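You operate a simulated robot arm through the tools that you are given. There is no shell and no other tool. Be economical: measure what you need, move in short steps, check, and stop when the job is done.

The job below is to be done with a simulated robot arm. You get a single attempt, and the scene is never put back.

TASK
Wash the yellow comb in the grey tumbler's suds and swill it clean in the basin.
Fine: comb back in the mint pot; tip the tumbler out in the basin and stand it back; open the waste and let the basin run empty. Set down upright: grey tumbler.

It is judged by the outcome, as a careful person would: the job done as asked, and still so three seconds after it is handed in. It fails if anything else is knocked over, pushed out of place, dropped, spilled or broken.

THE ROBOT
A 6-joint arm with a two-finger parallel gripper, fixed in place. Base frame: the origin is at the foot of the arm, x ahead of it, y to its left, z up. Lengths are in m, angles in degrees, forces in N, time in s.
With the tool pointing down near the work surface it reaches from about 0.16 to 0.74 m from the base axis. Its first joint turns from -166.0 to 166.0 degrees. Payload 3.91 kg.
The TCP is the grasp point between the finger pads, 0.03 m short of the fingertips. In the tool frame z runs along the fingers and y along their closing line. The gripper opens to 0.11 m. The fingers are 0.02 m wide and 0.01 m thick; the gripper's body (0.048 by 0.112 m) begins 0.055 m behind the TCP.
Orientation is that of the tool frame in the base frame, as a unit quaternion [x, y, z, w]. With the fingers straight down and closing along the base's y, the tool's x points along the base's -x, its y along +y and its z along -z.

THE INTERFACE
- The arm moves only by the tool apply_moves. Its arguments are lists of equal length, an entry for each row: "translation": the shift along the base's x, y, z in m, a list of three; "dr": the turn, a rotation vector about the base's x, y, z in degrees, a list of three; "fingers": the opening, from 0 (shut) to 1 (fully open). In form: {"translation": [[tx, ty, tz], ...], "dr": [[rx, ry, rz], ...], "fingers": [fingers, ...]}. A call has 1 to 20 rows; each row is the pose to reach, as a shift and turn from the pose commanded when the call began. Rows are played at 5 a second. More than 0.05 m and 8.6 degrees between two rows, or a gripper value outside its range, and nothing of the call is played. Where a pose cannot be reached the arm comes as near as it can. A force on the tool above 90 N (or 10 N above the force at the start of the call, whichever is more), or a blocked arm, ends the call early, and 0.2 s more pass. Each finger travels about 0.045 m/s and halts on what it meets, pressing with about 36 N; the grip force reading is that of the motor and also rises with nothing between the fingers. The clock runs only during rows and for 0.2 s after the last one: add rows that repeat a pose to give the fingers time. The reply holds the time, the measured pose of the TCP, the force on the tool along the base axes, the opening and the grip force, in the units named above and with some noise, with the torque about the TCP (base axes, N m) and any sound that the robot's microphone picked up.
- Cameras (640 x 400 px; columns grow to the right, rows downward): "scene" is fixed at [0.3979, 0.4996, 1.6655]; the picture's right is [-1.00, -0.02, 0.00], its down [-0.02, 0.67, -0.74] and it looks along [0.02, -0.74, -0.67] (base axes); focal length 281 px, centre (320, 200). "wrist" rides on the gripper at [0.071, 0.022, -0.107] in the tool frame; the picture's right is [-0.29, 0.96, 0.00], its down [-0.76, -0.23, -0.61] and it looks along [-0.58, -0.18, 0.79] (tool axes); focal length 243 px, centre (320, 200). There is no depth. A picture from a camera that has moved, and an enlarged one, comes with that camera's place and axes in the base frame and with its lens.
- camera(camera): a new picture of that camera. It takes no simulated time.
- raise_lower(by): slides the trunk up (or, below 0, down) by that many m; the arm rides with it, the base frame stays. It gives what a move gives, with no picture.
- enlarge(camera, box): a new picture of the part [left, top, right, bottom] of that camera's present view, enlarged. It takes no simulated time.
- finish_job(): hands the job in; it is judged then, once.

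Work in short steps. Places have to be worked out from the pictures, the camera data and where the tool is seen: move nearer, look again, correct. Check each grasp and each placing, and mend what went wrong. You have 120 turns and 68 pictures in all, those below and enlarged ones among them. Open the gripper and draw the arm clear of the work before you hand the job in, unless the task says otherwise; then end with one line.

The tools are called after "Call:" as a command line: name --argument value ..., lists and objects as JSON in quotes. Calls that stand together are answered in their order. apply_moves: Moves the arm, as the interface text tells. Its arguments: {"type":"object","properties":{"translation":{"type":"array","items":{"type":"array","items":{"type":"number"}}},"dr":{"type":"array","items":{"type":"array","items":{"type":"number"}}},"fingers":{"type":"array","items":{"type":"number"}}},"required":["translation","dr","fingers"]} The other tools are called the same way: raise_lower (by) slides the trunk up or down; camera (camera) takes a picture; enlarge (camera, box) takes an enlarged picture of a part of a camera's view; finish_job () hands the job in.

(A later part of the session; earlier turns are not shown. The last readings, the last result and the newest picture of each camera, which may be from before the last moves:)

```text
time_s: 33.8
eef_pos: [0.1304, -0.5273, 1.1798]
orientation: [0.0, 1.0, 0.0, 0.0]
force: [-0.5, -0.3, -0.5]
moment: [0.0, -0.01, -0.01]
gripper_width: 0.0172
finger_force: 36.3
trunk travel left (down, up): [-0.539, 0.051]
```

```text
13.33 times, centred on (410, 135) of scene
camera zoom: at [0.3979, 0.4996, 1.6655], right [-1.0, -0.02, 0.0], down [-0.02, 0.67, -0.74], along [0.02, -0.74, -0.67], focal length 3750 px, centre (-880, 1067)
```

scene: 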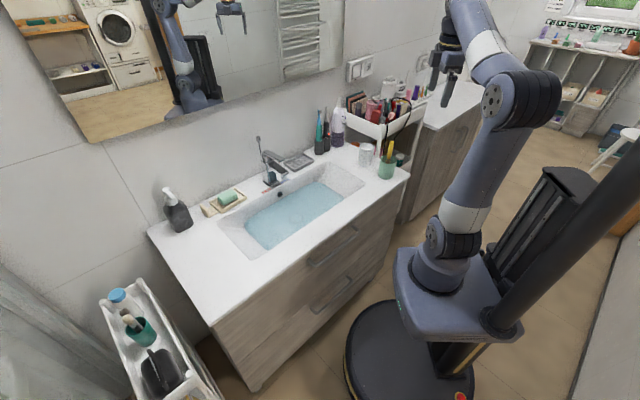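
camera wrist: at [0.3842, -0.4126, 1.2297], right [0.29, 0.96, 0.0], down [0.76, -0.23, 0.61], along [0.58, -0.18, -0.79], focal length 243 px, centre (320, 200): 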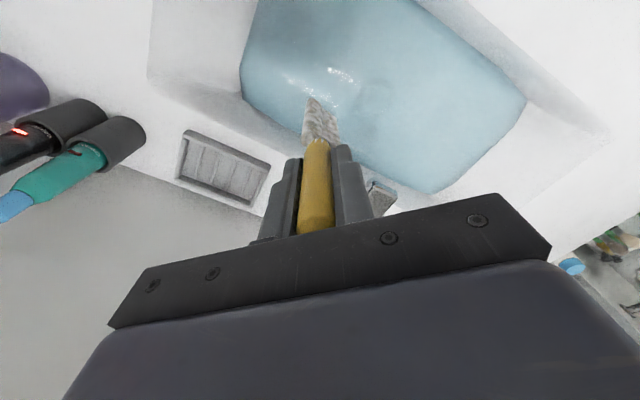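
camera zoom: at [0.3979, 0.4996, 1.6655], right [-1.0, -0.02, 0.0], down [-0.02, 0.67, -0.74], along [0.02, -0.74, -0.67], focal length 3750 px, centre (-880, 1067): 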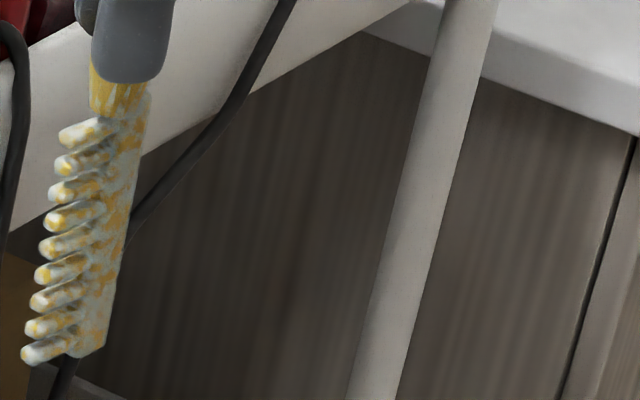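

About half the foam is still on it: rinsing evidently needs more swilling. I go back to the basin for a longer rinse.

Call:
apply_moves --translation '[[0.038, 0.018, -0.01], [0.077, 0.036, -0.01], [0.115, 0.055, -0.01], [0.154, 0.073, -0.01], [0.192, 0.091, -0.02], [0.23, 0.11, -0.04], [0.269, 0.128, -0.06], [0.308, 0.147, -0.08], [0.346, 0.16, -0.1], [0.365, 0.16, -0.12], [0.365, 0.16, -0.12]]' --dr '[[0, 0, 5], [0, 0, 10], [0, 0, 15], [0, 0, 20], [0, 0, 25], [0, 0, 30], [0, 0, 35], [0, 0, 40], [0, 0, 45], [0, 0, 45], [0, 0, 45]]' --fingers '[0, 0, 0, 0, 0, 0, 0, 0, 0, 0, 0]'

Call:
apply_moves --translation '[[0, 0, 0], [0, 0, 0], [0, 0, 0], [0, 0, 0], [0, 0, 0], [0, 0, 0], [0, 0, 0], [0, 0, 0]]' --dr '[[5.5, -5.5, 0], [11, -11, 0], [16.5, -16.5, 0], [22, -22, 0], [27.5, -27.5, 0], [33, -33, 0], [38.5, -38.5, 0], [39, -39, 0]]' --fingers '[0, 0, 0, 0, 0, 0, 0, 0]'

```text
time_s: 36.2
eef_pos: [0.4939, -0.3736, 1.0619]
orientation: [-0.383, 0.924, 0.0, 0.0]
force: [-0.2, 0.1, -0.4]
moment: [0.02, -0.02, -0.03]
gripper_width: 0.0174
finger_force: 35.6
trunk travel left (down, up): [-0.539, 0.051]
```

```text
time_s: 38.0
eef_pos: [0.4963, -0.3705, 1.0613]
orientation: [-0.34, 0.818, 0.178, 0.429]
force: [-0.7, -0.6, 0.1]
moment: [0.01, 0.03, 0.03]
gripper_width: 0.0174
finger_force: 36.2
trunk travel left (down, up): [-0.539, 0.051]
```

Now descend and swill longer, at 55° tilt.

Call:
apply_moves --translation '[[0, 0, -0.045], [0, 0, -0.09], [0, 0, -0.135], [0, 0, -0.165], [0, 0, -0.182], [0.017, 0.017, -0.182], [-0.015, -0.015, -0.182], [0.017, 0.017, -0.182], [-0.015, -0.015, -0.182], [0.017, 0.017, -0.182], [-0.015, -0.015, -0.182], [0.017, 0.017, -0.182], [-0.015, -0.015, -0.182], [0.017, 0.017, -0.182], [-0.015, -0.015, -0.182], [0.017, 0.017, -0.182], [-0.015, -0.015, -0.182], [0.017, 0.017, -0.182], [-0.015, -0.015, -0.182], [0, 0, -0.182]]' --dr '[[0, 0, 0], [0, 0, 0], [0, 0, 0], [0, 0, 0], [0, 0, 0], [0, 0, 0], [0, 0, 0], [0, 0, 0], [0, 0, 0], [0, 0, 0], [0, 0, 0], [0, 0, 0], [0, 0, 0], [0, 0, 0], [0, 0, 0], [0, 0, 0], [0, 0, 0], [0, 0, 0], [0, 0, 0], [0, 0, 0]]' --fingers '[0, 0, 0, 0, 0, 0, 0, 0, 0, 0, 0, 0, 0, 0, 0, 0, 0, 0, 0, 0]'

Call:
apply_moves --translation '[[0.012, -0.012, 0], [-0.012, 0.012, 0], [0.012, -0.012, 0], [-0.012, 0.012, 0], [0.012, -0.012, 0], [-0.012, 0.012, 0], [0.012, -0.012, 0], [-0.012, 0.012, 0], [0.015, 0.015, 0], [-0.015, -0.015, 0], [0.015, 0.015, 0], [-0.015, -0.015, 0], [0.015, 0.015, 0], [-0.015, -0.015, 0], [0, 0, 0], [0, 0, 0.04], [0, 0, 0.08], [0, 0, 0.12], [0, 0, 0.16], [0, 0, 0.16]]' --dr '[[0, 0, 0], [0, 0, 0], [0, 0, 0], [0, 0, 0], [0, 0, 0], [0, 0, 0], [0, 0, 0], [0, 0, 0], [0, 0, 0], [0, 0, 0], [0, 0, 0], [0, 0, 0], [0, 0, 0], [0, 0, 0], [0, 0, 0], [0, 0, 0], [0, 0, 0], [0, 0, 0], [0, 0, 0], [0, 0, 0]]' --fingers '[0, 0, 0, 0, 0, 0, 0, 0, 0, 0, 0, 0, 0, 0, 0, 0, 0, 0, 0, 0]'

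Call:
enlarge --camera "scene" --box '[265, 160, 325, 200]'

Call:
enlarge --camera "wrist" --box '[295, 85, 345, 155]'

```text
time_s: 42.2
eef_pos: [0.4974, -0.3704, 0.8813]
orientation: [-0.34, 0.819, 0.177, 0.428]
force: [-0.2, 0.0, 0.7]
moment: [0.01, -0.04, 0.02]
gripper_width: 0.0169
finger_force: 36.1
trunk travel left (down, up): [-0.539, 0.051]
```

```text
time_s: 46.4
eef_pos: [0.4992, -0.3693, 1.0385]
orientation: [-0.34, 0.818, 0.178, 0.428]
force: [0.4, 0.4, 0.1]
moment: [-0.02, -0.03, 0.01]
gripper_width: 0.0171
finger_force: 35.5
trunk travel left (down, up): [-0.539, 0.051]
```

```text
10.00 times, centred on (295, 180) of scene
camera zoom: at [0.3979, 0.4996, 1.6655], right [-1.0, -0.02, 0.0], down [-0.02, 0.67, -0.74], along [0.02, -0.74, -0.67], focal length 2812 px, centre (570, 400)
```

zoom: 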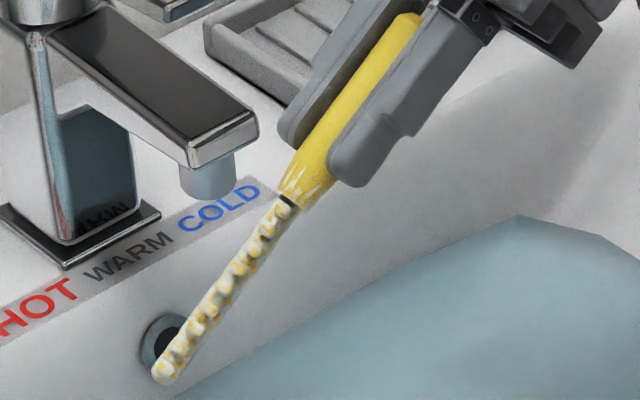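

```text
5.71 times, centred on (320, 120) of wrist
camera zoom: at [0.3932, -0.4463, 1.0404], right [-0.56, 0.79, 0.24], down [0.12, -0.21, 0.97], along [0.82, 0.57, 0.02], focal length 1386 px, centre (320, 657)
```

zoom: 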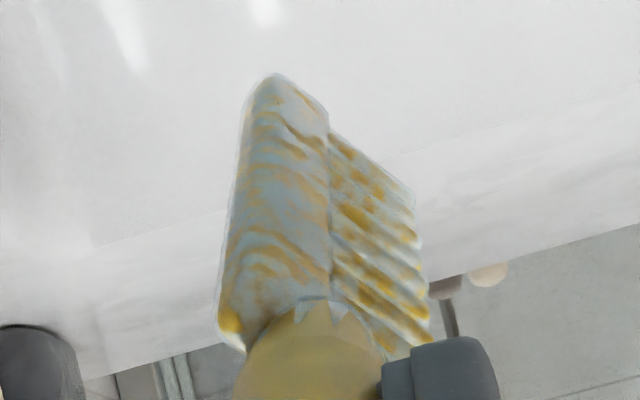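

The foam stayed about half, matching the fraction of the head that was under the shallow water: the root half never got submerged. I'll put the comb in the pot and re-grip the handle with the tool inclined, so it can be held almost flat in the water. First untilt and raise.

Call:
apply_moves --translation '[[0, 0, 0.02], [0, 0, 0.04], [0, 0, 0.06], [0, 0, 0.08], [-0.01, 0, 0.1], [-0.02, 0, 0.12], [-0.02, 0, 0.135], [-0.02, 0, 0.135]]' --dr '[[-5.5, 5.5, 0], [-11, 11, 0], [-16.5, 16.5, 0], [-22, 22, 0], [-27.5, 27.5, 0], [-33, 33, 0], [-38.5, 38.5, 0], [-39, 39, 0]]' --fingers '[0, 0, 0, 0, 0, 0, 0, 0]'

Call:
apply_moves --translation '[[-0.038, -0.018, 0], [-0.077, -0.036, 0], [-0.115, -0.055, 0], [-0.154, -0.073, 0], [-0.192, -0.091, 0], [-0.23, -0.11, 0], [-0.269, -0.128, 0], [-0.308, -0.147, 0.005], [-0.346, -0.162, 0.008], [-0.346, -0.162, 0.008]]' --dr '[[0, 0, -5], [0, 0, -10], [0, 0, -15], [0, 0, -20], [0, 0, -25], [0, 0, -30], [0, 0, -35], [0, 0, -40], [0, 0, -45], [0, 0, -45]]' --fingers '[0, 0, 0, 0, 0, 0, 0, 0, 0, 0]'

```text
time_s: 48.2
eef_pos: [0.4754, -0.369, 1.1745]
orientation: [-0.383, 0.924, 0.0, -0.001]
force: [0.1, -0.1, -0.9]
moment: [-0.01, -0.01, 0.0]
gripper_width: 0.0173
finger_force: 37.0
trunk travel left (down, up): [-0.539, 0.051]
```

```text
time_s: 50.4
eef_pos: [0.1302, -0.5332, 1.1835]
orientation: [0.001, 1.0, 0.001, 0.0]
force: [-0.7, -0.5, -0.3]
moment: [-0.01, -0.01, -0.01]
gripper_width: 0.0173
finger_force: 35.6
trunk travel left (down, up): [-0.539, 0.051]
```

Above the pot again; I lower the comb to its original height, release and look.

Call:
apply_moves --translation '[[0, 0, -0.03], [0, 0, -0.06], [0, 0, -0.09], [0, 0, -0.12], [0, 0, -0.14], [0, 0, -0.145], [0, 0, -0.145], [0, 0, -0.145], [0, 0, -0.145], [0, 0, -0.145], [0, 0, -0.145], [0, 0, -0.145]]' --dr '[[0, 0, 0], [0, 0, 0], [0, 0, 0], [0, 0, 0], [0, 0, 0], [0, 0, 0], [0, 0, 0], [0, 0, 0], [0, 0, 0], [0, 0, 0], [0, 0, 0], [0, 0, 0]]' --fingers '[0, 0, 0, 0, 0, 0, 0, 0.2, 0.35, 0.5, 0.6, 0.6]'

Call:
enlarge --camera "scene" --box '[350, 115, 430, 185]'

```text
time_s: 53.0
eef_pos: [0.129, -0.533, 1.0362]
orientation: [-0.001, 1.0, 0.001, 0.0]
force: [-0.5, -0.6, 0.0]
moment: [0.02, -0.01, -0.01]
gripper_width: 0.066
finger_force: 0.0
trunk travel left (down, up): [-0.539, 0.051]
```

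```text
5.71 times, centred on (390, 150) of scene
camera zoom: at [0.3979, 0.4996, 1.6655], right [-1.0, -0.02, 0.0], down [-0.02, 0.67, -0.74], along [0.02, -0.74, -0.67], focal length 1607 px, centre (-80, 486)
```

zoom: 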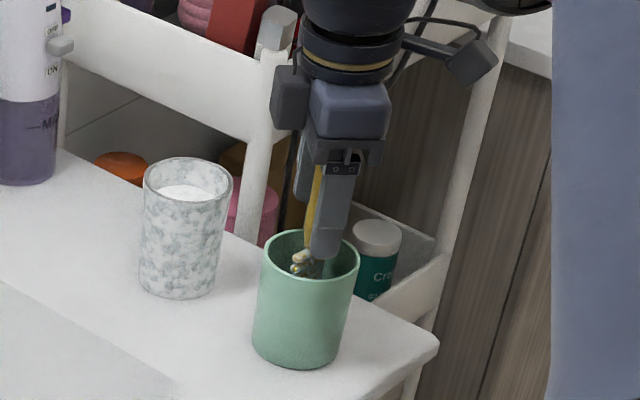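

Released; I rise straight up clear of the comb, and look at how it stands.

Call:
apply_moves --translation '[[0, 0, 0.03], [0, 0, 0.06], [0, 0, 0.09], [0, 0, 0.12], [0, 0.02, 0.14], [0, 0.02, 0.14]]' --dr '[[0, 0, 0], [0, 0, 0], [0, 0, 0], [0, 0, 0], [0, 0, 0], [0, 0, 0]]' --fingers '[0.6, 0.6, 0.6, 0.6, 0.6, 0.6]'

Call:
enlarge --camera "scene" --box '[350, 115, 430, 185]'

Call:
enlarge --camera "wrist" --box '[230, 40, 410, 240]'

```text
time_s: 54.4
eef_pos: [0.1271, -0.5123, 1.1769]
orientation: [0.001, 1.0, 0.0, 0.0]
force: [-0.3, -0.4, 0.1]
moment: [-0.02, 0.01, 0.03]
gripper_width: 0.0659
finger_force: 0.0
trunk travel left (down, up): [-0.539, 0.051]
```

```text
5.71 times, centred on (390, 150) of scene
camera zoom: at [0.3979, 0.4996, 1.6655], right [-1.0, -0.02, 0.0], down [-0.02, 0.67, -0.74], along [0.02, -0.74, -0.67], focal length 1607 px, centre (-80, 486)
```

zoom: 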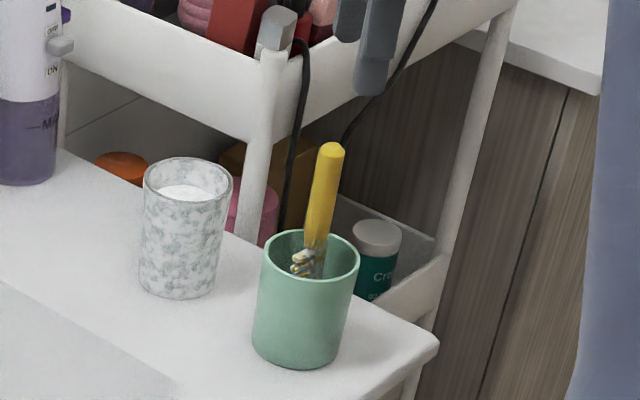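

```text
2.00 times, centred on (320, 140) of wrist
camera zoom: at [0.055, -0.4922, 1.2846], right [0.29, 0.96, 0.0], down [0.76, -0.23, 0.61], along [0.58, -0.18, -0.79], focal length 485 px, centre (320, 320)
```

zoom: 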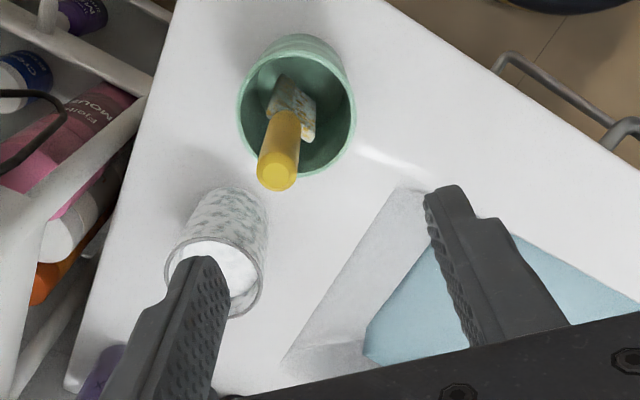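

The comb stands upright on its own. Now I back off toward the robot, yaw −60°, then tilt 60° to approach the handle at an incline.

Call:
apply_moves --translation '[[-0.006, 0.008, 0], [-0.012, 0.016, 0], [-0.018, 0.024, 0], [-0.024, 0.032, 0], [-0.03, 0.04, 0], [-0.036, 0.048, 0], [-0.042, 0.056, 0], [-0.046, 0.062, 0], [-0.046, 0.062, 0]]' --dr '[[0, 0, -7.5], [0, 0, -15], [0, 0, -22.5], [0, 0, -30], [0, 0, -37.5], [0, 0, -45], [0, 0, -52.5], [0, 0, -60], [0, 0, -60]]' --fingers '[0.6, 0.6, 0.6, 0.6, 0.6, 0.6, 0.6, 0.6, 0.6]'

Call:
apply_moves --translation '[[0, 0, 0], [0, 0, 0], [0, 0, 0], [0, 0, 0], [0, 0, 0], [0, 0, 0], [0, 0, 0], [0, 0, 0], [0, 0, 0]]' --dr '[[-6.5, -3.75, 0], [-13, -7.5, 0], [-19.5, -11.25, 0], [-26, -15, 0], [-32.5, -18.75, 0], [-39, -22.5, 0], [-45.5, -26.25, 0], [-52, -30, 0], [-52, -30, 0]]' --fingers '[0.6, 0.6, 0.6, 0.6, 0.6, 0.6, 0.6, 0.6, 0.6]'

Call:
camera --camera "scene"

```text
time_s: 56.4
eef_pos: [0.083, -0.4497, 1.1761]
orientation: [0.501, 0.866, 0.0, 0.001]
force: [0.1, 0.3, 0.2]
moment: [-0.03, -0.01, -0.01]
gripper_width: 0.0658
finger_force: 0.0
trunk travel left (down, up): [-0.539, 0.051]
```

```text
time_s: 58.4
eef_pos: [0.0835, -0.4507, 1.1768]
orientation: [0.432, 0.75, -0.25, 0.433]
force: [-0.7, 1.1, 0.0]
moment: [0.01, 0.01, 0.01]
gripper_width: 0.0659
finger_force: 0.1
trunk travel left (down, up): [-0.539, 0.051]
```

```text
23 pictures are left
```

scene: 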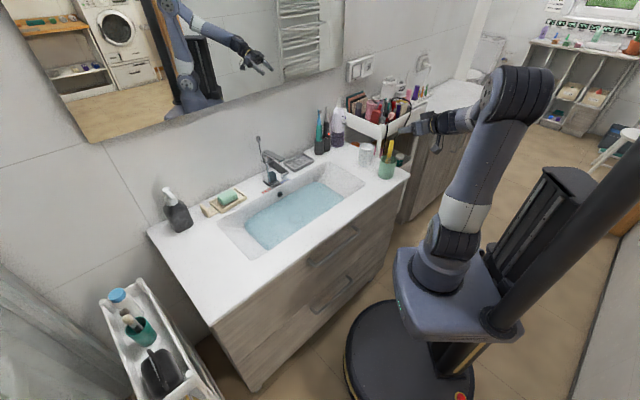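

The inclined pose works. I descend to the pre-approach, slide along the tool axis onto the handle, and close.

Call:
apply_moves --translation '[[-0.002, 0, -0.043], [-0.003, 0, -0.086], [0.012, -0.025, -0.103], [0.026, -0.05, -0.12], [0.0405, -0.0743, -0.136], [0.0405, -0.0743, -0.136], [0.0405, -0.0743, -0.136], [0.0405, -0.0743, -0.136], [0.0405, -0.0743, -0.136], [0.0405, -0.0743, -0.136]]' --dr '[[0, 0, 0], [0, 0, 0], [0, 0, 0], [0, 0, 0], [0, 0, 0], [0, 0, 0], [0, 0, 0], [0, 0, 0], [0, 0, 0], [0, 0, 0]]' --fingers '[0.6, 0.6, 0.6, 0.6, 0.6, 0.5, 0.3, 0.1, 0.0, 0.0]'

Call:
enlarge --camera "scene" --box '[350, 115, 430, 185]'

```text
time_s: 60.6
eef_pos: [0.123, -0.5255, 1.0381]
orientation: [0.433, 0.75, -0.25, 0.433]
force: [-0.6, -0.7, 0.2]
moment: [-0.02, 0.05, 0.02]
gripper_width: 0.0171
finger_force: 36.2
trunk travel left (down, up): [-0.539, 0.051]
```

```text
5.71 times, centred on (390, 150) of scene
camera zoom: at [0.3979, 0.4996, 1.6655], right [-1.0, -0.02, 0.0], down [-0.02, 0.67, -0.74], along [0.02, -0.74, -0.67], focal length 1607 px, centre (-80, 486)
```

zoom: 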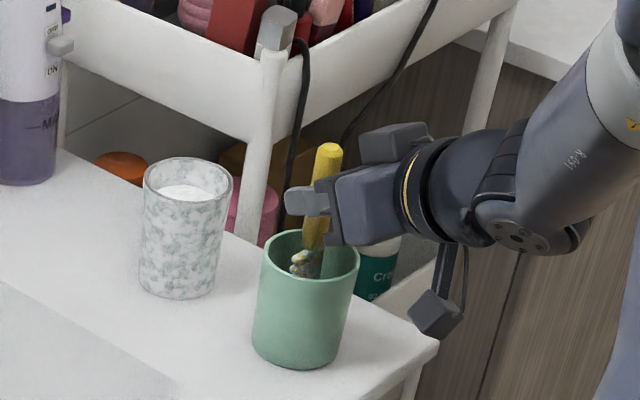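

Gripped on the incline. I lift the comb out, then swing the tool to ~vertical (rotating 78°) so the comb lies nearly flat.

Call:
apply_moves --translation '[[0, 0, 0.03], [0, 0, 0.07], [0, 0, 0.11], [0, 0, 0.15], [0, 0.01, 0.16], [0, 0.02, 0.16], [0, 0.03, 0.16], [0, 0.04, 0.16], [0, 0.05, 0.16], [0, 0.06, 0.16], [0, 0.06, 0.16], [0, 0.06, 0.16], [0, 0.06, 0.16], [0, 0.06, 0.16], [0, 0.06, 0.16]]' --dr '[[0, 0, 0], [0, 0, 0], [0, 0, 0], [0, 0, 0], [6.755, 3.9, 0], [13.51, 7.8, 0], [20.27, 11.7, 0], [27.02, 15.6, 0], [33.78, 19.5, 0], [40.53, 23.4, 0], [47.29, 27.3, 0], [54.04, 31.2, 0], [60.8, 35.1, 0], [67.55, 39, 0], [67.55, 39, 0]]' --fingers '[0, 0, 0, 0, 0, 0, 0, 0, 0, 0, 0, 0, 0, 0, 0]'

Call:
enlarge --camera "scene" --box '[340, 80, 480, 190]'

```text
time_s: 63.8
eef_pos: [0.1243, -0.4652, 1.2014]
orientation: [0.493, 0.856, 0.079, -0.135]
force: [-0.2, -0.1, 0.2]
moment: [-0.01, 0.04, 0.0]
gripper_width: 0.017
finger_force: 35.8
trunk travel left (down, up): [-0.539, 0.051]
```

```text
3.64 times, centred on (410, 135) of scene
camera zoom: at [0.3979, 0.4996, 1.6655], right [-1.0, -0.02, 0.0], down [-0.02, 0.67, -0.74], along [0.02, -0.74, -0.67], focal length 1023 px, centre (-7, 436)
```

zoom: 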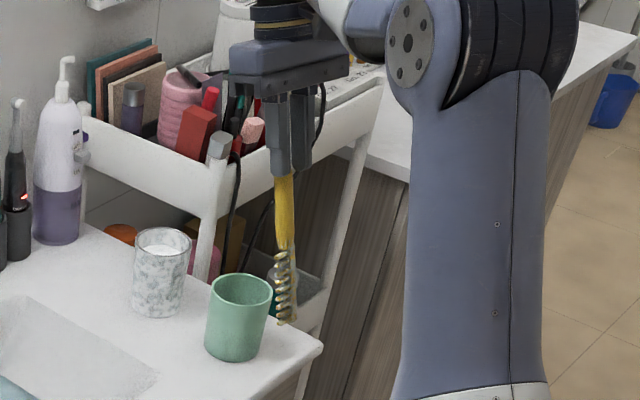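

The comb's appearance doesn't quite match the expected pose, so I check with the wrist camera.

Call:
camera --camera "wrist"

```text
20 pictures are left
camera wrist: at [0.1255, -0.4254, 1.3244], right [0.97, 0.24, -0.09], down [0.26, -0.9, 0.34], along [0.0, -0.35, -0.94], focal length 243 px, centre (320, 200)
```

wrist: 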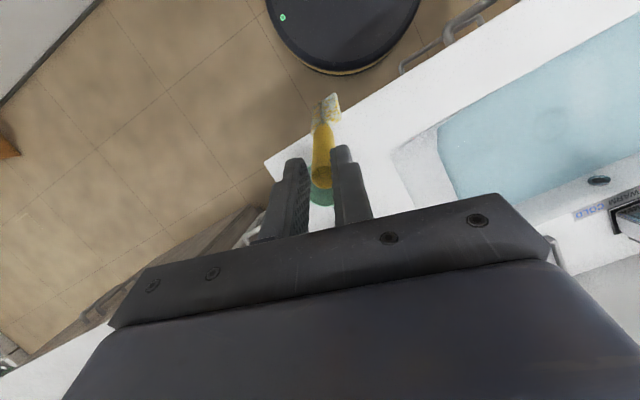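

The comb has slid/rotated in the inclined grip: it now hangs along the tool axis, held by the handle's top end. I'll bring the tool vertical, put it back in the pot and take a firm axial grip near the handle's top instead (giving more reach for a flat rinse).

Call:
apply_moves --translation '[[0, 0, 0.005], [0, 0, 0.01], [0, 0, 0.012], [0.002, -0.03, 0.012], [0.005, -0.066, 0.012], [0.005, -0.066, 0.012]]' --dr '[[-5.2, -3, 0], [-10.4, -6, 0], [-15.6, -9, 0], [-15.6, -9, 0], [-15.6, -9, 0], [-15.6, -9, 0]]' --fingers '[0, 0, 0, 0, 0, 0]'

Call:
enlarge --camera "scene" --box '[350, 95, 450, 185]'

Call:
enlarge --camera "wrist" --box '[230, 40, 410, 240]'

```text
time_s: 65.2
eef_pos: [0.1274, -0.5329, 1.2116]
orientation: [0.5, 0.866, 0.0, 0.001]
force: [-0.4, 0.2, 0.2]
moment: [0.01, -0.04, 0.03]
gripper_width: 0.0166
finger_force: 35.7
trunk travel left (down, up): [-0.539, 0.051]
```

```text
4.44 times, centred on (400, 140) of scene
camera zoom: at [0.3979, 0.4996, 1.6655], right [-1.0, -0.02, 0.0], down [-0.02, 0.67, -0.74], along [0.02, -0.74, -0.67], focal length 1250 px, centre (-36, 467)
```

zoom: 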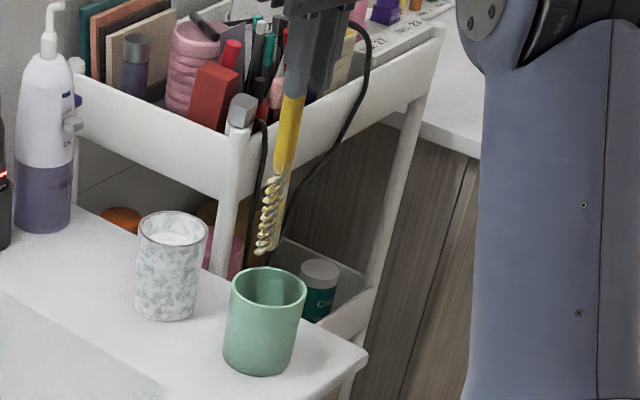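

```text
2.00 times, centred on (320, 140) of wrist
camera zoom: at [0.1105, -0.4612, 1.3188], right [0.97, 0.23, 0.0], down [0.18, -0.77, 0.61], along [0.14, -0.59, -0.79], focal length 485 px, centre (320, 320)
```

zoom: 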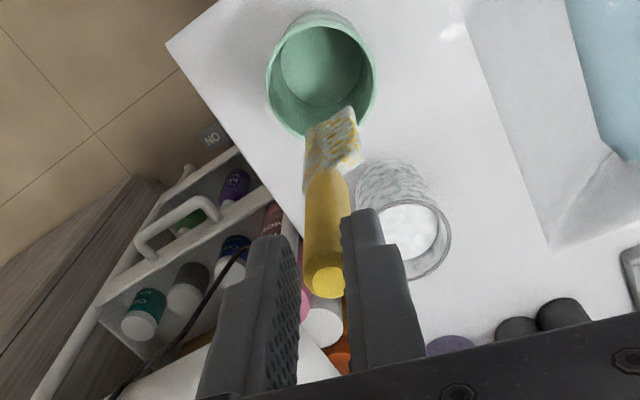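

Handle's top is ~0.01 below the TCP, tip ≈0.19 below. I lower it into the pot, release, re-seat the fingers a bit deeper and close again.

Call:
apply_moves --translation '[[-0.004, 0, -0.03], [-0.004, 0, -0.06], [-0.004, 0, -0.09], [-0.004, 0, -0.115], [-0.004, 0, -0.126], [-0.004, 0, -0.126], [-0.004, 0, -0.126], [-0.004, 0, -0.126], [-0.004, 0, -0.126], [-0.004, 0, -0.126], [-0.004, 0, -0.14], [-0.004, 0, -0.152], [-0.004, 0, -0.152], [-0.004, 0, -0.152], [-0.004, 0, -0.152], [-0.004, 0, -0.152], [-0.004, 0, -0.152]]' --dr '[[0, 0, 0], [0, 0, 0], [0, 0, 0], [0, 0, 0], [0, 0, 0], [0, 0, 0], [0, 0, 0], [0, 0, 0], [0, 0, 0], [0, 0, 0], [0, 0, 0], [0, 0, 0], [0, 0, 0], [0, 0, 0], [0, 0, 0], [0, 0, 0], [0, 0, 0]]' --fingers '[0, 0, 0, 0, 0, 0.2, 0.35, 0.45, 0.45, 0.45, 0.45, 0.45, 0.3, 0.15, 0, 0, 0]'

Call:
enlarge --camera "scene" --box '[350, 115, 430, 185]'

```text
time_s: 68.8
eef_pos: [0.1261, -0.5317, 1.0592]
orientation: [0.499, 0.867, 0.0, 0.001]
force: [0.0, 0.2, 0.1]
moment: [0.01, 0.0, 0.01]
gripper_width: 0.0171
finger_force: 36.4
trunk travel left (down, up): [-0.539, 0.051]
```

```text
5.71 times, centred on (390, 150) of scene
camera zoom: at [0.3979, 0.4996, 1.6655], right [-1.0, -0.02, 0.0], down [-0.02, 0.67, -0.74], along [0.02, -0.74, -0.67], focal length 1607 px, centre (-80, 486)
```

zoom: 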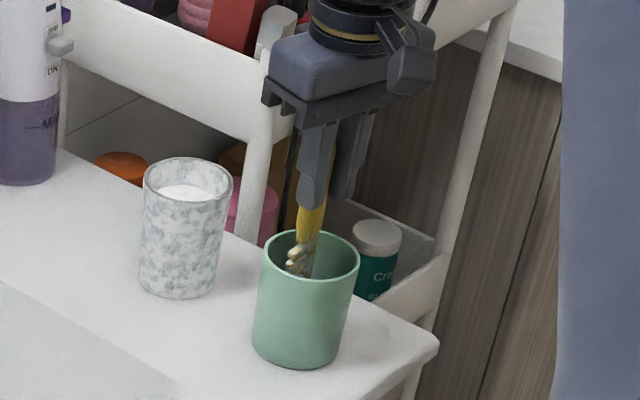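

Firm axial grip near the handle top. I lift it and travel to the basin, yawing +106° so that the camera will be on top when I tilt the comb toward the basin's right end.

Call:
apply_moves --translation '[[0, 0, 0.03], [0, 0, 0.07], [0, 0, 0.11], [0, 0, 0.145], [0.031, 0.016, 0.145], [0.062, 0.032, 0.145], [0.093, 0.047, 0.145], [0.123, 0.063, 0.145], [0.154, 0.079, 0.145], [0.185, 0.095, 0.135], [0.216, 0.11, 0.12], [0.247, 0.126, 0.105], [0.278, 0.142, 0.09], [0.308, 0.158, 0.07], [0.339, 0.173, 0.05], [0.37, 0.189, 0.03], [0.401, 0.205, 0.02], [0.401, 0.205, 0.02]]' --dr '[[0, 0, 0], [0, 0, 0], [0, 0, 0], [0, 0, 0], [0, 0, 8.15], [0, 0, 16.3], [0, 0, 24.5], [0, 0, 32.6], [0, 0, 40.8], [0, 0, 48.9], [0, 0, 57], [0, 0, 65.2], [0, 0, 73.4], [0, 0, 81.5], [0, 0, 89.7], [0, 0, 97.8], [0, 0, 106], [0, 0, 106]]' --fingers '[0, 0, 0, 0, 0, 0, 0, 0, 0, 0, 0, 0, 0, 0, 0, 0, 0, 0]'

```text
time_s: 72.6
eef_pos: [0.5262, -0.3243, 1.0793]
orientation: [-0.391, 0.92, 0.0, -0.001]
force: [0.3, 0.7, 0.2]
moment: [0.0, 0.04, -0.02]
gripper_width: 0.0169
finger_force: 35.6
trunk travel left (down, up): [-0.539, 0.051]
```

Now tilt 72° toward the basin's right end.

Call:
apply_moves --translation '[[0, 0, 0], [0, 0, 0], [0, 0, 0], [0, 0, 0], [0, 0, 0], [0, 0, -0.01], [0, 0, -0.03], [0, 0, -0.05], [0, 0, -0.08], [0, 0, -0.1], [0, 0, -0.1]]' --dr '[[-5.72, 5.6, 0], [-11.44, 11.2, 0], [-17.16, 16.8, 0], [-22.9, 22.4, 0], [-28.6, 28, 0], [-34.3, 33.6, 0], [-40, 39.2, 0], [-45.8, 44.8, 0], [-51.5, 50.4, 0], [-51.5, 50.4, 0], [-51.5, 50.4, 0]]' --fingers '[0, 0, 0, 0, 0, 0, 0, 0, 0, 0, 0]'

Call:
enlarge --camera "scene" --box '[220, 130, 380, 260]'

```text
time_s: 75.0
eef_pos: [0.5264, -0.3238, 0.9804]
orientation: [-0.317, 0.745, -0.227, -0.542]
force: [0.9, 0.0, -0.5]
moment: [0.04, 0.02, -0.03]
gripper_width: 0.0169
finger_force: 36.2
trunk travel left (down, up): [-0.539, 0.051]
```

```text
3.08 times, centred on (300, 195) of scene
camera zoom: at [0.3979, 0.4996, 1.6655], right [-1.0, -0.02, 0.0], down [-0.02, 0.67, -0.74], along [0.02, -0.74, -0.67], focal length 865 px, centre (382, 215)
```

zoom: 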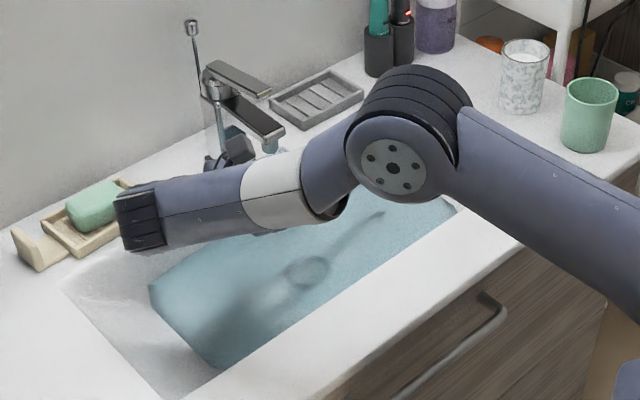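

It reaches, though the wrist is close to the basin's left end wall; I shift 0.045 m to the right end while lowering part way, then check.

Call:
apply_moves --translation '[[-0.016, -0.016, -0.01], [-0.0315, -0.032, -0.03], [-0.0315, -0.032, -0.06], [-0.0315, -0.032, -0.09], [-0.0315, -0.032, -0.105], [-0.0315, -0.032, -0.105]]' --dr '[[0, 0, 0], [0, 0, 0], [0, 0, 0], [0, 0, 0], [0, 0, 0], [0, 0, 0]]' --fingers '[0, 0, 0, 0, 0, 0]'

Call:
enlarge --camera "scene" --box '[220, 130, 380, 260]'

```text
time_s: 76.4
eef_pos: [0.4946, -0.3596, 0.8759]
orientation: [-0.316, 0.745, -0.226, -0.543]
force: [0.2, -0.4, -0.5]
moment: [-0.01, 0.01, 0.0]
gripper_width: 0.0168
finger_force: 36.2
trunk travel left (down, up): [-0.539, 0.051]
```

```text
3.08 times, centred on (300, 195) of scene
camera zoom: at [0.3979, 0.4996, 1.6655], right [-1.0, -0.02, 0.0], down [-0.02, 0.67, -0.74], along [0.02, -0.74, -0.67], focal length 865 px, centre (382, 215)
```

zoom: 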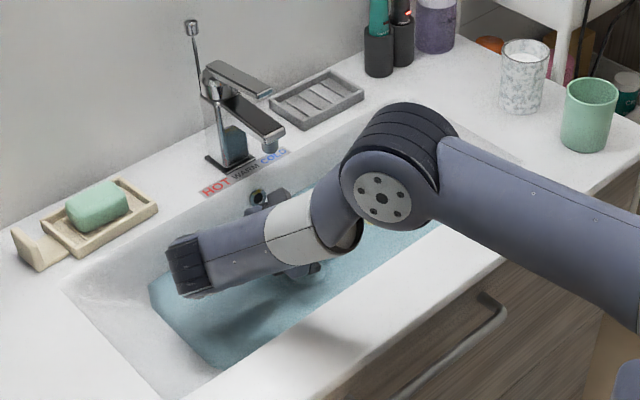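

Everything is clear. I lower the last 0.03 m and swill.

Call:
apply_moves --translation '[[0, 0, -0.015], [0, 0, -0.03], [0.012, 0.012, -0.03], [-0.008, -0.008, -0.03], [0.012, 0.012, -0.03], [-0.008, -0.008, -0.03], [0.012, 0.012, -0.032], [-0.008, -0.008, -0.032], [0.012, 0.012, -0.032], [-0.008, -0.008, -0.032], [0.01, -0.01, -0.032], [-0.012, 0.012, -0.032], [0.01, -0.01, -0.032], [-0.012, 0.012, -0.032], [0.01, -0.01, -0.032], [-0.012, 0.012, -0.032], [0.01, 0.01, -0.032], [-0.008, -0.008, -0.032], [0.01, 0.01, -0.032], [0, 0, -0.032]]' --dr '[[0, 0, 0], [0, 0, 0], [0, 0, 0], [0, 0, 0], [0, 0, 0], [0, 0, 0], [0, 0, 0], [0, 0, 0], [0, 0, 0], [0, 0, 0], [0, 0, 0], [0, 0, 0], [0, 0, 0], [0, 0, 0], [0, 0, 0], [0, 0, 0], [0, 0, 0], [0, 0, 0], [0, 0, 0], [0, 0, 0]]' --fingers '[0, 0, 0, 0, 0, 0, 0, 0, 0, 0, 0, 0, 0, 0, 0, 0, 0, 0, 0, 0]'

Call:
enlarge --camera "wrist" --box '[270, 60, 370, 170]'

```text
time_s: 80.6
eef_pos: [0.495, -0.3593, 0.8429]
orientation: [-0.318, 0.744, -0.227, -0.542]
force: [1.0, 0.6, 0.4]
moment: [0.02, 0.0, 0.01]
gripper_width: 0.0169
finger_force: 35.5
trunk travel left (down, up): [-0.539, 0.051]
```

```text
3.64 times, centred on (320, 115) of wrist
camera zoom: at [0.5356, -0.2893, 0.9436], right [-0.62, 0.73, -0.27], down [0.73, 0.42, -0.54], along [-0.28, -0.53, -0.8], focal length 882 px, centre (320, 509)
```

zoom: 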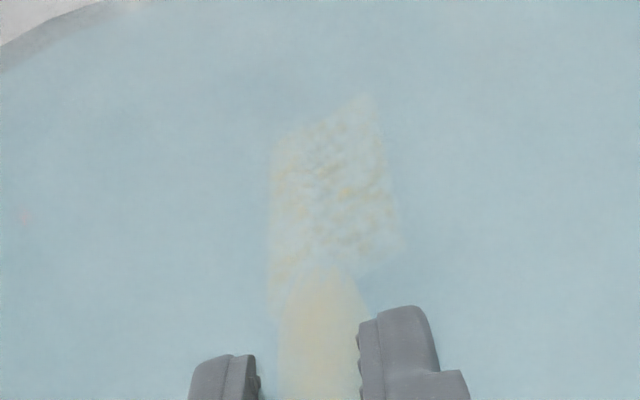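

The whole head (and part of the handle) is under water now. I keep swilling with longer strokes.

Call:
apply_moves --translation '[[0.015, 0.015, 0], [-0.008, -0.008, 0], [0.018, 0.018, 0], [-0.008, -0.008, 0], [0.018, 0.018, 0], [-0.008, -0.008, 0], [0.018, 0.018, 0], [-0.008, -0.008, 0], [0.018, 0.018, 0], [-0.008, -0.008, 0], [0.018, 0.018, 0], [-0.008, -0.008, 0], [0.012, -0.012, 0], [-0.014, 0.014, 0], [0.012, -0.012, 0], [-0.014, 0.014, 0], [0.012, -0.012, 0], [-0.014, 0.014, 0], [0.012, -0.012, 0], [0, 0, 0]]' --dr '[[0, 0, 0], [0, 0, 0], [0, 0, 0], [0, 0, 0], [0, 0, 0], [0, 0, 0], [0, 0, 0], [0, 0, 0], [0, 0, 0], [0, 0, 0], [0, 0, 0], [0, 0, 0], [0, 0, 0], [0, 0, 0], [0, 0, 0], [0, 0, 0], [0, 0, 0], [0, 0, 0], [0, 0, 0], [0, 0, 0]]' --fingers '[0, 0, 0, 0, 0, 0, 0, 0, 0, 0, 0, 0, 0, 0, 0, 0, 0, 0, 0, 0]'

Call:
apply_moves --translation '[[0, 0, 0.03], [0, 0, 0.06], [0, 0, 0.09], [0, 0, 0.09]]' --dr '[[0, 0, 0], [0, 0, 0], [0, 0, 0], [0, 0, 0]]' --fingers '[0, 0, 0, 0]'

Call:
enlarge --camera "wrist" --box '[270, 60, 370, 170]'

```text
time_s: 84.8
eef_pos: [0.4952, -0.3571, 0.8454]
orientation: [-0.318, 0.744, -0.226, -0.542]
force: [-0.6, -1.4, -1.2]
moment: [0.0, -0.02, -0.02]
gripper_width: 0.017
finger_force: 35.6
trunk travel left (down, up): [-0.539, 0.051]
```

```text
time_s: 85.8
eef_pos: [0.4944, -0.3562, 0.9337]
orientation: [-0.317, 0.745, -0.226, -0.542]
force: [0.6, 0.5, 0.2]
moment: [0.01, -0.01, -0.01]
gripper_width: 0.0168
finger_force: 36.2
trunk travel left (down, up): [-0.539, 0.051]
```

```text
3.64 times, centred on (320, 115) of wrist
camera zoom: at [0.5354, -0.2858, 1.0342], right [-0.62, 0.73, -0.27], down [0.73, 0.42, -0.54], along [-0.28, -0.53, -0.8], focal length 882 px, centre (320, 509)
```

zoom: 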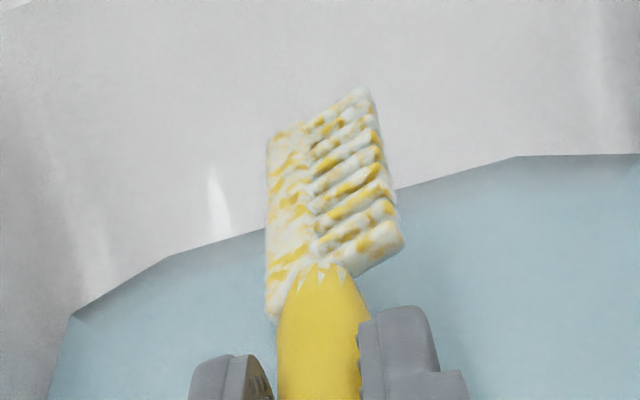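

Even fully submerged the pattern didn't change, so what remains looks like grime/foam that the suds never loosened — the root of the head stuck out of the tumbler the first time. I'll wash again, deeper and longer. First untilt and raise.

Call:
apply_moves --translation '[[0, 0, 0.03], [0, 0, 0.06], [0, 0, 0.09], [0, 0, 0.12], [0, 0, 0.15], [0, 0, 0.18], [0, 0, 0.21], [-0.01, 0, 0.23], [-0.02, 0, 0.25], [-0.03, 0, 0.26], [-0.03, 0, 0.26]]' --dr '[[5.72, -5.6, 0], [11.44, -11.2, 0], [17.16, -16.8, 0], [22.9, -22.4, 0], [28.6, -28, 0], [34.3, -33.6, 0], [40, -39.2, 0], [45.8, -44.8, 0], [51.5, -50.4, 0], [51.5, -50.4, 0], [51.5, -50.4, 0]]' --fingers '[0, 0, 0, 0, 0, 0, 0, 0, 0, 0, 0]'

```text
time_s: 88.2
eef_pos: [0.4646, -0.3587, 1.1935]
orientation: [-0.391, 0.921, 0.0, 0.0]
force: [-0.3, -0.2, -0.4]
moment: [0.0, 0.0, 0.0]
gripper_width: 0.017
finger_force: 36.3
trunk travel left (down, up): [-0.539, 0.051]
```

Travel over the tumbler, yaw back to 0.

Call:
apply_moves --translation '[[-0.028, -0.029, 0], [-0.056, -0.058, 0], [-0.084, -0.087, 0], [-0.112, -0.116, 0], [-0.14, -0.145, 0], [-0.168, -0.174, 0], [-0.196, -0.203, 0], [-0.224, -0.232, -0.004], [-0.252, -0.26, -0.006], [-0.252, -0.26, -0.006]]' --dr '[[0, 0, -5.1], [0, 0, -10.2], [0, 0, -15.3], [0, 0, -20.4], [0, 0, -25.5], [0, 0, -30.6], [0, 0, -35.7], [0, 0, -40.8], [0, 0, -46], [0, 0, -46]]' --fingers '[0, 0, 0, 0, 0, 0, 0, 0, 0, 0]'

Call:
enlarge --camera "wrist" --box '[230, 40, 410, 240]'

```text
time_s: 90.4
eef_pos: [0.2082, -0.6109, 1.1881]
orientation: [0.0, 1.0, 0.002, 0.0]
force: [-0.6, 0.3, -1.0]
moment: [0.0, 0.01, 0.01]
gripper_width: 0.0173
finger_force: 36.0
out of reach, approached as far as the arm can: row 9, 10
trunk travel left (down, up): [-0.539, 0.051]
```

```text
2.00 times, centred on (320, 140) of wrist
camera zoom: at [0.1366, -0.5912, 1.2949], right [0.29, 0.96, 0.0], down [0.76, -0.23, 0.61], along [0.58, -0.18, -0.79], focal length 485 px, centre (320, 320)
```

zoom: 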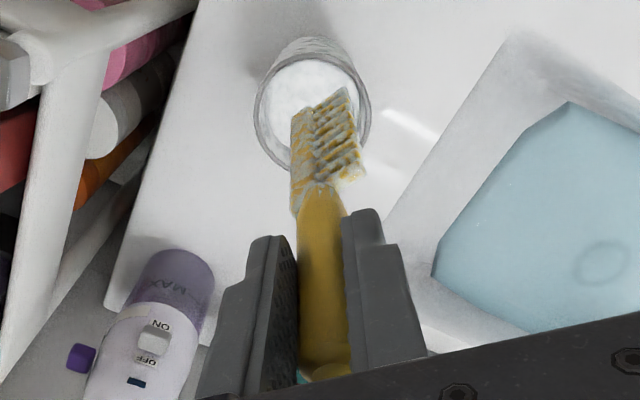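

Tip is ~1 cm off centre; I correct while descending, then go near the floor and agitate at length.

Call:
apply_moves --translation '[[0.004, -0.003, -0.015], [0.01, -0.008, -0.025], [0.01, -0.008, -0.04], [0.01, -0.008, -0.065], [0.01, -0.008, -0.09], [0.01, -0.008, -0.11], [0.01, -0.008, -0.122], [0.01, -0.008, -0.126], [0.01, -0.008, -0.126], [0.014, -0.008, -0.124], [0.006, -0.008, -0.124], [0.01, -0.004, -0.124], [0.01, -0.012, -0.124], [0.01, -0.008, -0.1], [0.01, -0.008, -0.126], [0.01, -0.008, -0.1], [0.01, -0.008, -0.126], [0.01, -0.008, -0.1], [0.01, -0.008, -0.126], [0.01, -0.008, -0.126]]' --dr '[[0, 0, 0], [0, 0, 0], [0, 0, 0], [0, 0, 0], [0, 0, 0], [0, 0, 0], [0, 0, 0], [0, 0, 0], [0, 0, 0], [0, 0, 0], [0, 0, 0], [0, 0, 0], [0, 0, 0], [0, 0, 0], [0, 0, 0], [0, 0, 0], [0, 0, 0], [0, 0, 0], [0, 0, 0], [0, 0, 0]]' --fingers '[0, 0, 0, 0, 0, 0, 0, 0, 0, 0, 0, 0, 0, 0, 0, 0, 0, 0, 0, 0]'

Call:
enlarge --camera "wrist" --box '[230, 40, 410, 240]'

```text
time_s: 94.6
eef_pos: [0.2223, -0.6174, 1.0614]
orientation: [0.0, 1.0, 0.001, 0.0]
force: [0.4, -0.9, -1.2]
moment: [0.04, 0.03, -0.01]
gripper_width: 0.0171
finger_force: 36.4
trunk travel left (down, up): [-0.539, 0.051]
```

```text
2.00 times, centred on (320, 140) of wrist
camera zoom: at [0.1504, -0.5972, 1.1679], right [0.29, 0.96, 0.0], down [0.76, -0.23, 0.61], along [0.58, -0.18, -0.79], focal length 485 px, centre (320, 320)
```

zoom: 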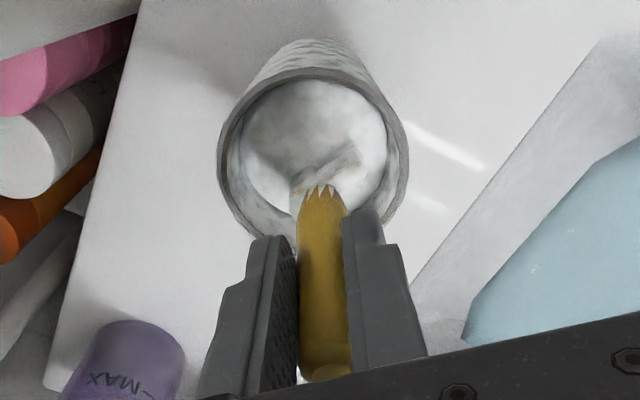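

The head is now submerged nearly up to the handle. I go a few mm deeper and agitate some more, then lift out.

Call:
apply_moves --translation '[[0, 0, -0.004], [0.004, 0, -0.005], [-0.006, 0, -0.005], [0.003, 0.004, -0.005], [0, -0.004, -0.005], [0, 0, 0.02], [0, 0, -0.005], [0, 0, 0.02], [0, 0, -0.005], [0, 0, 0.02], [0, 0, -0.005], [0, 0, -0.005], [0, 0, 0.01], [-0.003, 0.002, 0.04], [-0.003, 0.002, 0.07], [-0.006, 0.004, 0.1], [-0.01, 0.006, 0.12], [-0.01, 0.006, 0.12]]' --dr '[[0, 0, 0], [0, 0, 0], [0, 0, 0], [0, 0, 0], [0, 0, 0], [0, 0, 0], [0, 0, 0], [0, 0, 0], [0, 0, 0], [0, 0, 0], [0, 0, 0], [0, 0, 0], [0, 0, 0], [0, 0, 0], [0, 0, 0], [0, 0, 0], [0, 0, 0], [0, 0, 0]]' --fingers '[0, 0, 0, 0, 0, 0, 0, 0, 0, 0, 0, 0, 0, 0, 0, 0, 0, 0]'

Call:
apply_moves --translation '[[0.026, 0.024, 0], [0.053, 0.048, 0], [0.08, 0.073, 0], [0.107, 0.098, 0], [0.134, 0.122, 0], [0.161, 0.147, -0.005], [0.188, 0.172, -0.02], [0.215, 0.197, -0.04], [0.242, 0.222, -0.06], [0.27, 0.247, -0.08], [0.298, 0.272, -0.09], [0.3135, 0.288, -0.1], [0.3135, 0.288, -0.1]]' --dr '[[0, 0, 3.8], [0, 0, 7.7], [0, 0, 11.5], [0, 0, 15.3], [0, 0, 19.2], [0, 0, 23], [0, 0, 26.8], [0, 0, 30.7], [0, 0, 34.5], [0, 0, 38.3], [0, 0, 42.2], [0, 0, 46], [0, 0, 46]]' --fingers '[0, 0, 0, 0, 0, 0, 0, 0, 0, 0, 0, 0, 0]'

```text
time_s: 98.4
eef_pos: [0.2076, -0.6111, 1.1837]
orientation: [-0.001, 1.0, 0.0, 0.0]
force: [-0.4, -0.1, -0.2]
moment: [0.01, 0.01, -0.03]
gripper_width: 0.017
finger_force: 35.8
trunk travel left (down, up): [-0.539, 0.051]
```

```text
time_s: 101.2
eef_pos: [0.5236, -0.3246, 1.0835]
orientation: [-0.392, 0.92, 0.001, 0.0]
force: [0.1, 0.4, -0.2]
moment: [0.03, 0.0, 0.01]
gripper_width: 0.0171
finger_force: 36.1
trunk travel left (down, up): [-0.539, 0.051]
```

Over the basin again; same tilt, shift and descent as before, in one call.

Call:
apply_moves --translation '[[0, 0, 0], [0, 0, 0], [0, 0, 0], [0, 0, 0], [0, 0, 0], [0, 0, -0.01], [0, 0, -0.03], [0, 0, -0.05], [0, 0, -0.08], [0, 0, -0.1], [-0.015, -0.017, -0.115], [-0.03, -0.034, -0.135], [-0.03, -0.034, -0.165], [-0.03, -0.034, -0.195], [-0.03, -0.034, -0.22], [-0.03, -0.034, -0.239], [-0.018, -0.022, -0.239], [-0.036, -0.04, -0.239], [-0.018, -0.022, -0.239], [-0.03, -0.034, -0.239]]' --dr '[[-5.72, 5.6, 0], [-11.44, 11.2, 0], [-17.16, 16.8, 0], [-22.9, 22.4, 0], [-28.6, 28, 0], [-34.3, 33.6, 0], [-40, 39.2, 0], [-45.8, 44.8, 0], [-51.5, 50.4, 0], [-51.5, 50.4, 0], [-51.5, 50.4, 0], [-51.5, 50.4, 0], [-51.5, 50.4, 0], [-51.5, 50.4, 0], [-51.5, 50.4, 0], [-51.5, 50.4, 0], [-51.5, 50.4, 0], [-51.5, 50.4, 0], [-51.5, 50.4, 0], [-51.5, 50.4, 0]]' --fingers '[0, 0, 0, 0, 0, 0, 0, 0, 0, 0, 0, 0, 0, 0, 0, 0, 0, 0, 0, 0]'

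Call:
apply_moves --translation '[[0.015, 0.015, 0], [-0.008, -0.008, 0], [0.018, 0.018, 0], [-0.008, -0.008, 0], [0.018, 0.018, 0], [-0.008, -0.008, 0], [0.018, 0.018, 0], [-0.008, -0.008, 0], [0.018, 0.018, 0], [-0.008, -0.008, 0], [0.018, 0.018, 0], [-0.008, -0.008, 0], [0.012, -0.012, 0], [-0.014, 0.014, 0], [0.012, -0.012, 0], [0, 0, 0], [0, 0, 0.03], [0, 0, 0.06], [0, 0, 0.09], [0, 0, 0.09]]' --dr '[[0, 0, 0], [0, 0, 0], [0, 0, 0], [0, 0, 0], [0, 0, 0], [0, 0, 0], [0, 0, 0], [0, 0, 0], [0, 0, 0], [0, 0, 0], [0, 0, 0], [0, 0, 0], [0, 0, 0], [0, 0, 0], [0, 0, 0], [0, 0, 0], [0, 0, 0], [0, 0, 0], [0, 0, 0], [0, 0, 0]]' --fingers '[0, 0, 0, 0, 0, 0, 0, 0, 0, 0, 0, 0, 0, 0, 0, 0, 0, 0, 0, 0]'

Call:
enlarge --camera "wrist" --box '[270, 60, 370, 170]'

```text
time_s: 105.4
eef_pos: [0.4959, -0.3578, 0.8457]
orientation: [-0.318, 0.744, -0.227, -0.542]
force: [0.6, -0.2, -0.5]
moment: [0.0, -0.02, -0.02]
gripper_width: 0.0172
finger_force: 36.0
trunk travel left (down, up): [-0.539, 0.051]
```

```text
time_s: 109.6
eef_pos: [0.4948, -0.3578, 0.9339]
orientation: [-0.316, 0.744, -0.226, -0.543]
force: [0.3, 0.0, -0.5]
moment: [0.01, -0.03, 0.03]
gripper_width: 0.017
finger_force: 35.5
trunk travel left (down, up): [-0.539, 0.051]
```

```text
3.64 times, centred on (320, 115) of wrist
camera zoom: at [0.5345, -0.2868, 1.0349], right [-0.62, 0.73, -0.27], down [0.73, 0.42, -0.54], along [-0.28, -0.53, -0.8], focal length 882 px, centre (320, 509)
```

zoom: 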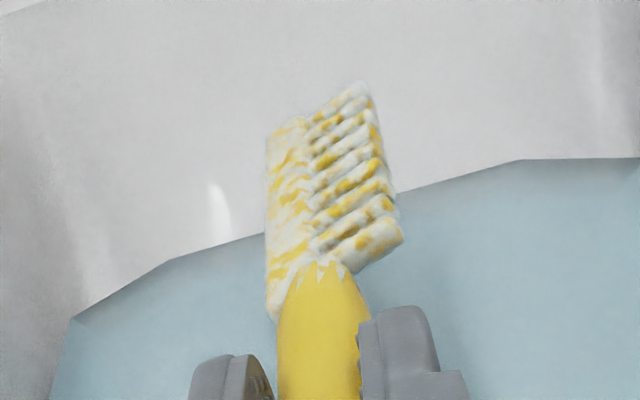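

Pattern is unchanged, so the foam may need real swilling strokes rather than small wiggles. I reduce the tilt slightly to 65° and make long sweeps through the water.

Call:
apply_moves --translation '[[0, 0, -0.035], [0, 0, -0.07], [0.03, 0.031, -0.07], [0.06, 0.062, -0.07], [0.085, 0.087, -0.07], [0.055, 0.056, -0.07], [0.025, 0.026, -0.07], [0, 0, -0.07], [0.03, 0.031, -0.07], [0.06, 0.062, -0.07], [0.085, 0.087, -0.07], [0.055, 0.056, -0.07], [0.025, 0.026, -0.07], [0, 0, -0.07], [0.03, 0.031, -0.07], [0.06, 0.062, -0.07], [0.085, 0.087, -0.07], [0.055, 0.056, -0.07], [0.025, 0.026, -0.07], [0, 0, -0.07]]' --dr '[[2.5, -2.45, 0], [5, -4.9, 0], [5, -4.9, 0], [5, -4.9, 0], [5, -4.9, 0], [5, -4.9, 0], [5, -4.9, 0], [5, -4.9, 0], [5, -4.9, 0], [5, -4.9, 0], [5, -4.9, 0], [5, -4.9, 0], [5, -4.9, 0], [5, -4.9, 0], [5, -4.9, 0], [5, -4.9, 0], [5, -4.9, 0], [5, -4.9, 0], [5, -4.9, 0], [5, -4.9, 0]]' --fingers '[0, 0, 0, 0, 0, 0, 0, 0, 0, 0, 0, 0, 0, 0, 0, 0, 0, 0, 0, 0]'

Call:
apply_moves --translation '[[0.03, 0.031, 0], [0.06, 0.062, 0], [0.085, 0.087, 0], [0.055, 0.056, 0], [0.025, 0.026, 0], [0, 0, 0], [0, 0, 0.04], [0, 0, 0.08], [0, 0, 0.04], [0, 0, 0], [0, 0, 0.04], [0, 0, 0.08], [0, 0, 0.04], [0, 0, 0], [0.02, 0.02, 0], [0, 0, 0], [0, 0, 0.04], [0, 0, 0.07], [0, 0, 0.07]]' --dr '[[0, 0, 0], [0, 0, 0], [0, 0, 0], [0, 0, 0], [0, 0, 0], [0, 0, 0], [0, 0, 0], [0, 0, 0], [0, 0, 0], [0, 0, 0], [0, 0, 0], [0, 0, 0], [0, 0, 0], [0, 0, 0], [0, 0, 0], [0, 0, 0], [0, 0, 0], [0, 0, 0], [0, 0, 0]]' --fingers '[0, 0, 0, 0, 0, 0, 0, 0, 0, 0, 0, 0, 0, 0, 0, 0, 0, 0, 0]'

Call:
enlarge --camera "wrist" --box '[270, 60, 370, 170]'

```text
time_s: 113.8
eef_pos: [0.4905, -0.3601, 0.8642]
orientation: [-0.33, 0.776, -0.207, -0.496]
force: [0.9, -0.6, -1.0]
moment: [0.0, -0.05, -0.01]
gripper_width: 0.0172
finger_force: 35.8
trunk travel left (down, up): [-0.539, 0.051]
```

```text
time_s: 117.8
eef_pos: [0.4953, -0.3554, 0.9331]
orientation: [-0.33, 0.776, -0.207, -0.496]
force: [0.5, -0.7, -0.7]
moment: [0.0, -0.02, 0.01]
gripper_width: 0.0168
finger_force: 36.0
trunk travel left (down, up): [-0.539, 0.051]
```

```text
3.64 times, centred on (320, 115) of wrist
camera zoom: at [0.527, -0.2937, 1.0428], right [-0.6, 0.76, -0.26], down [0.77, 0.47, -0.43], along [-0.21, -0.46, -0.86], focal length 882 px, centre (320, 509)
```

zoom: 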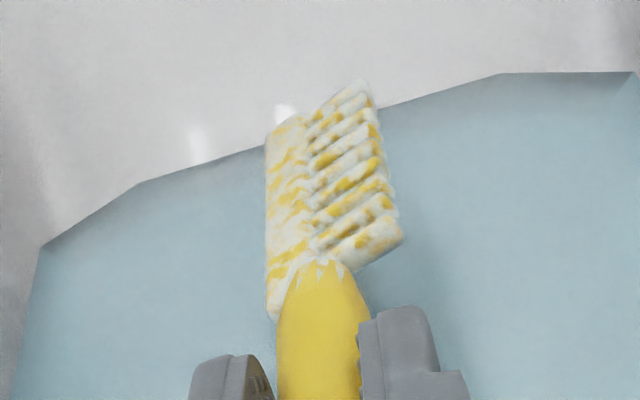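

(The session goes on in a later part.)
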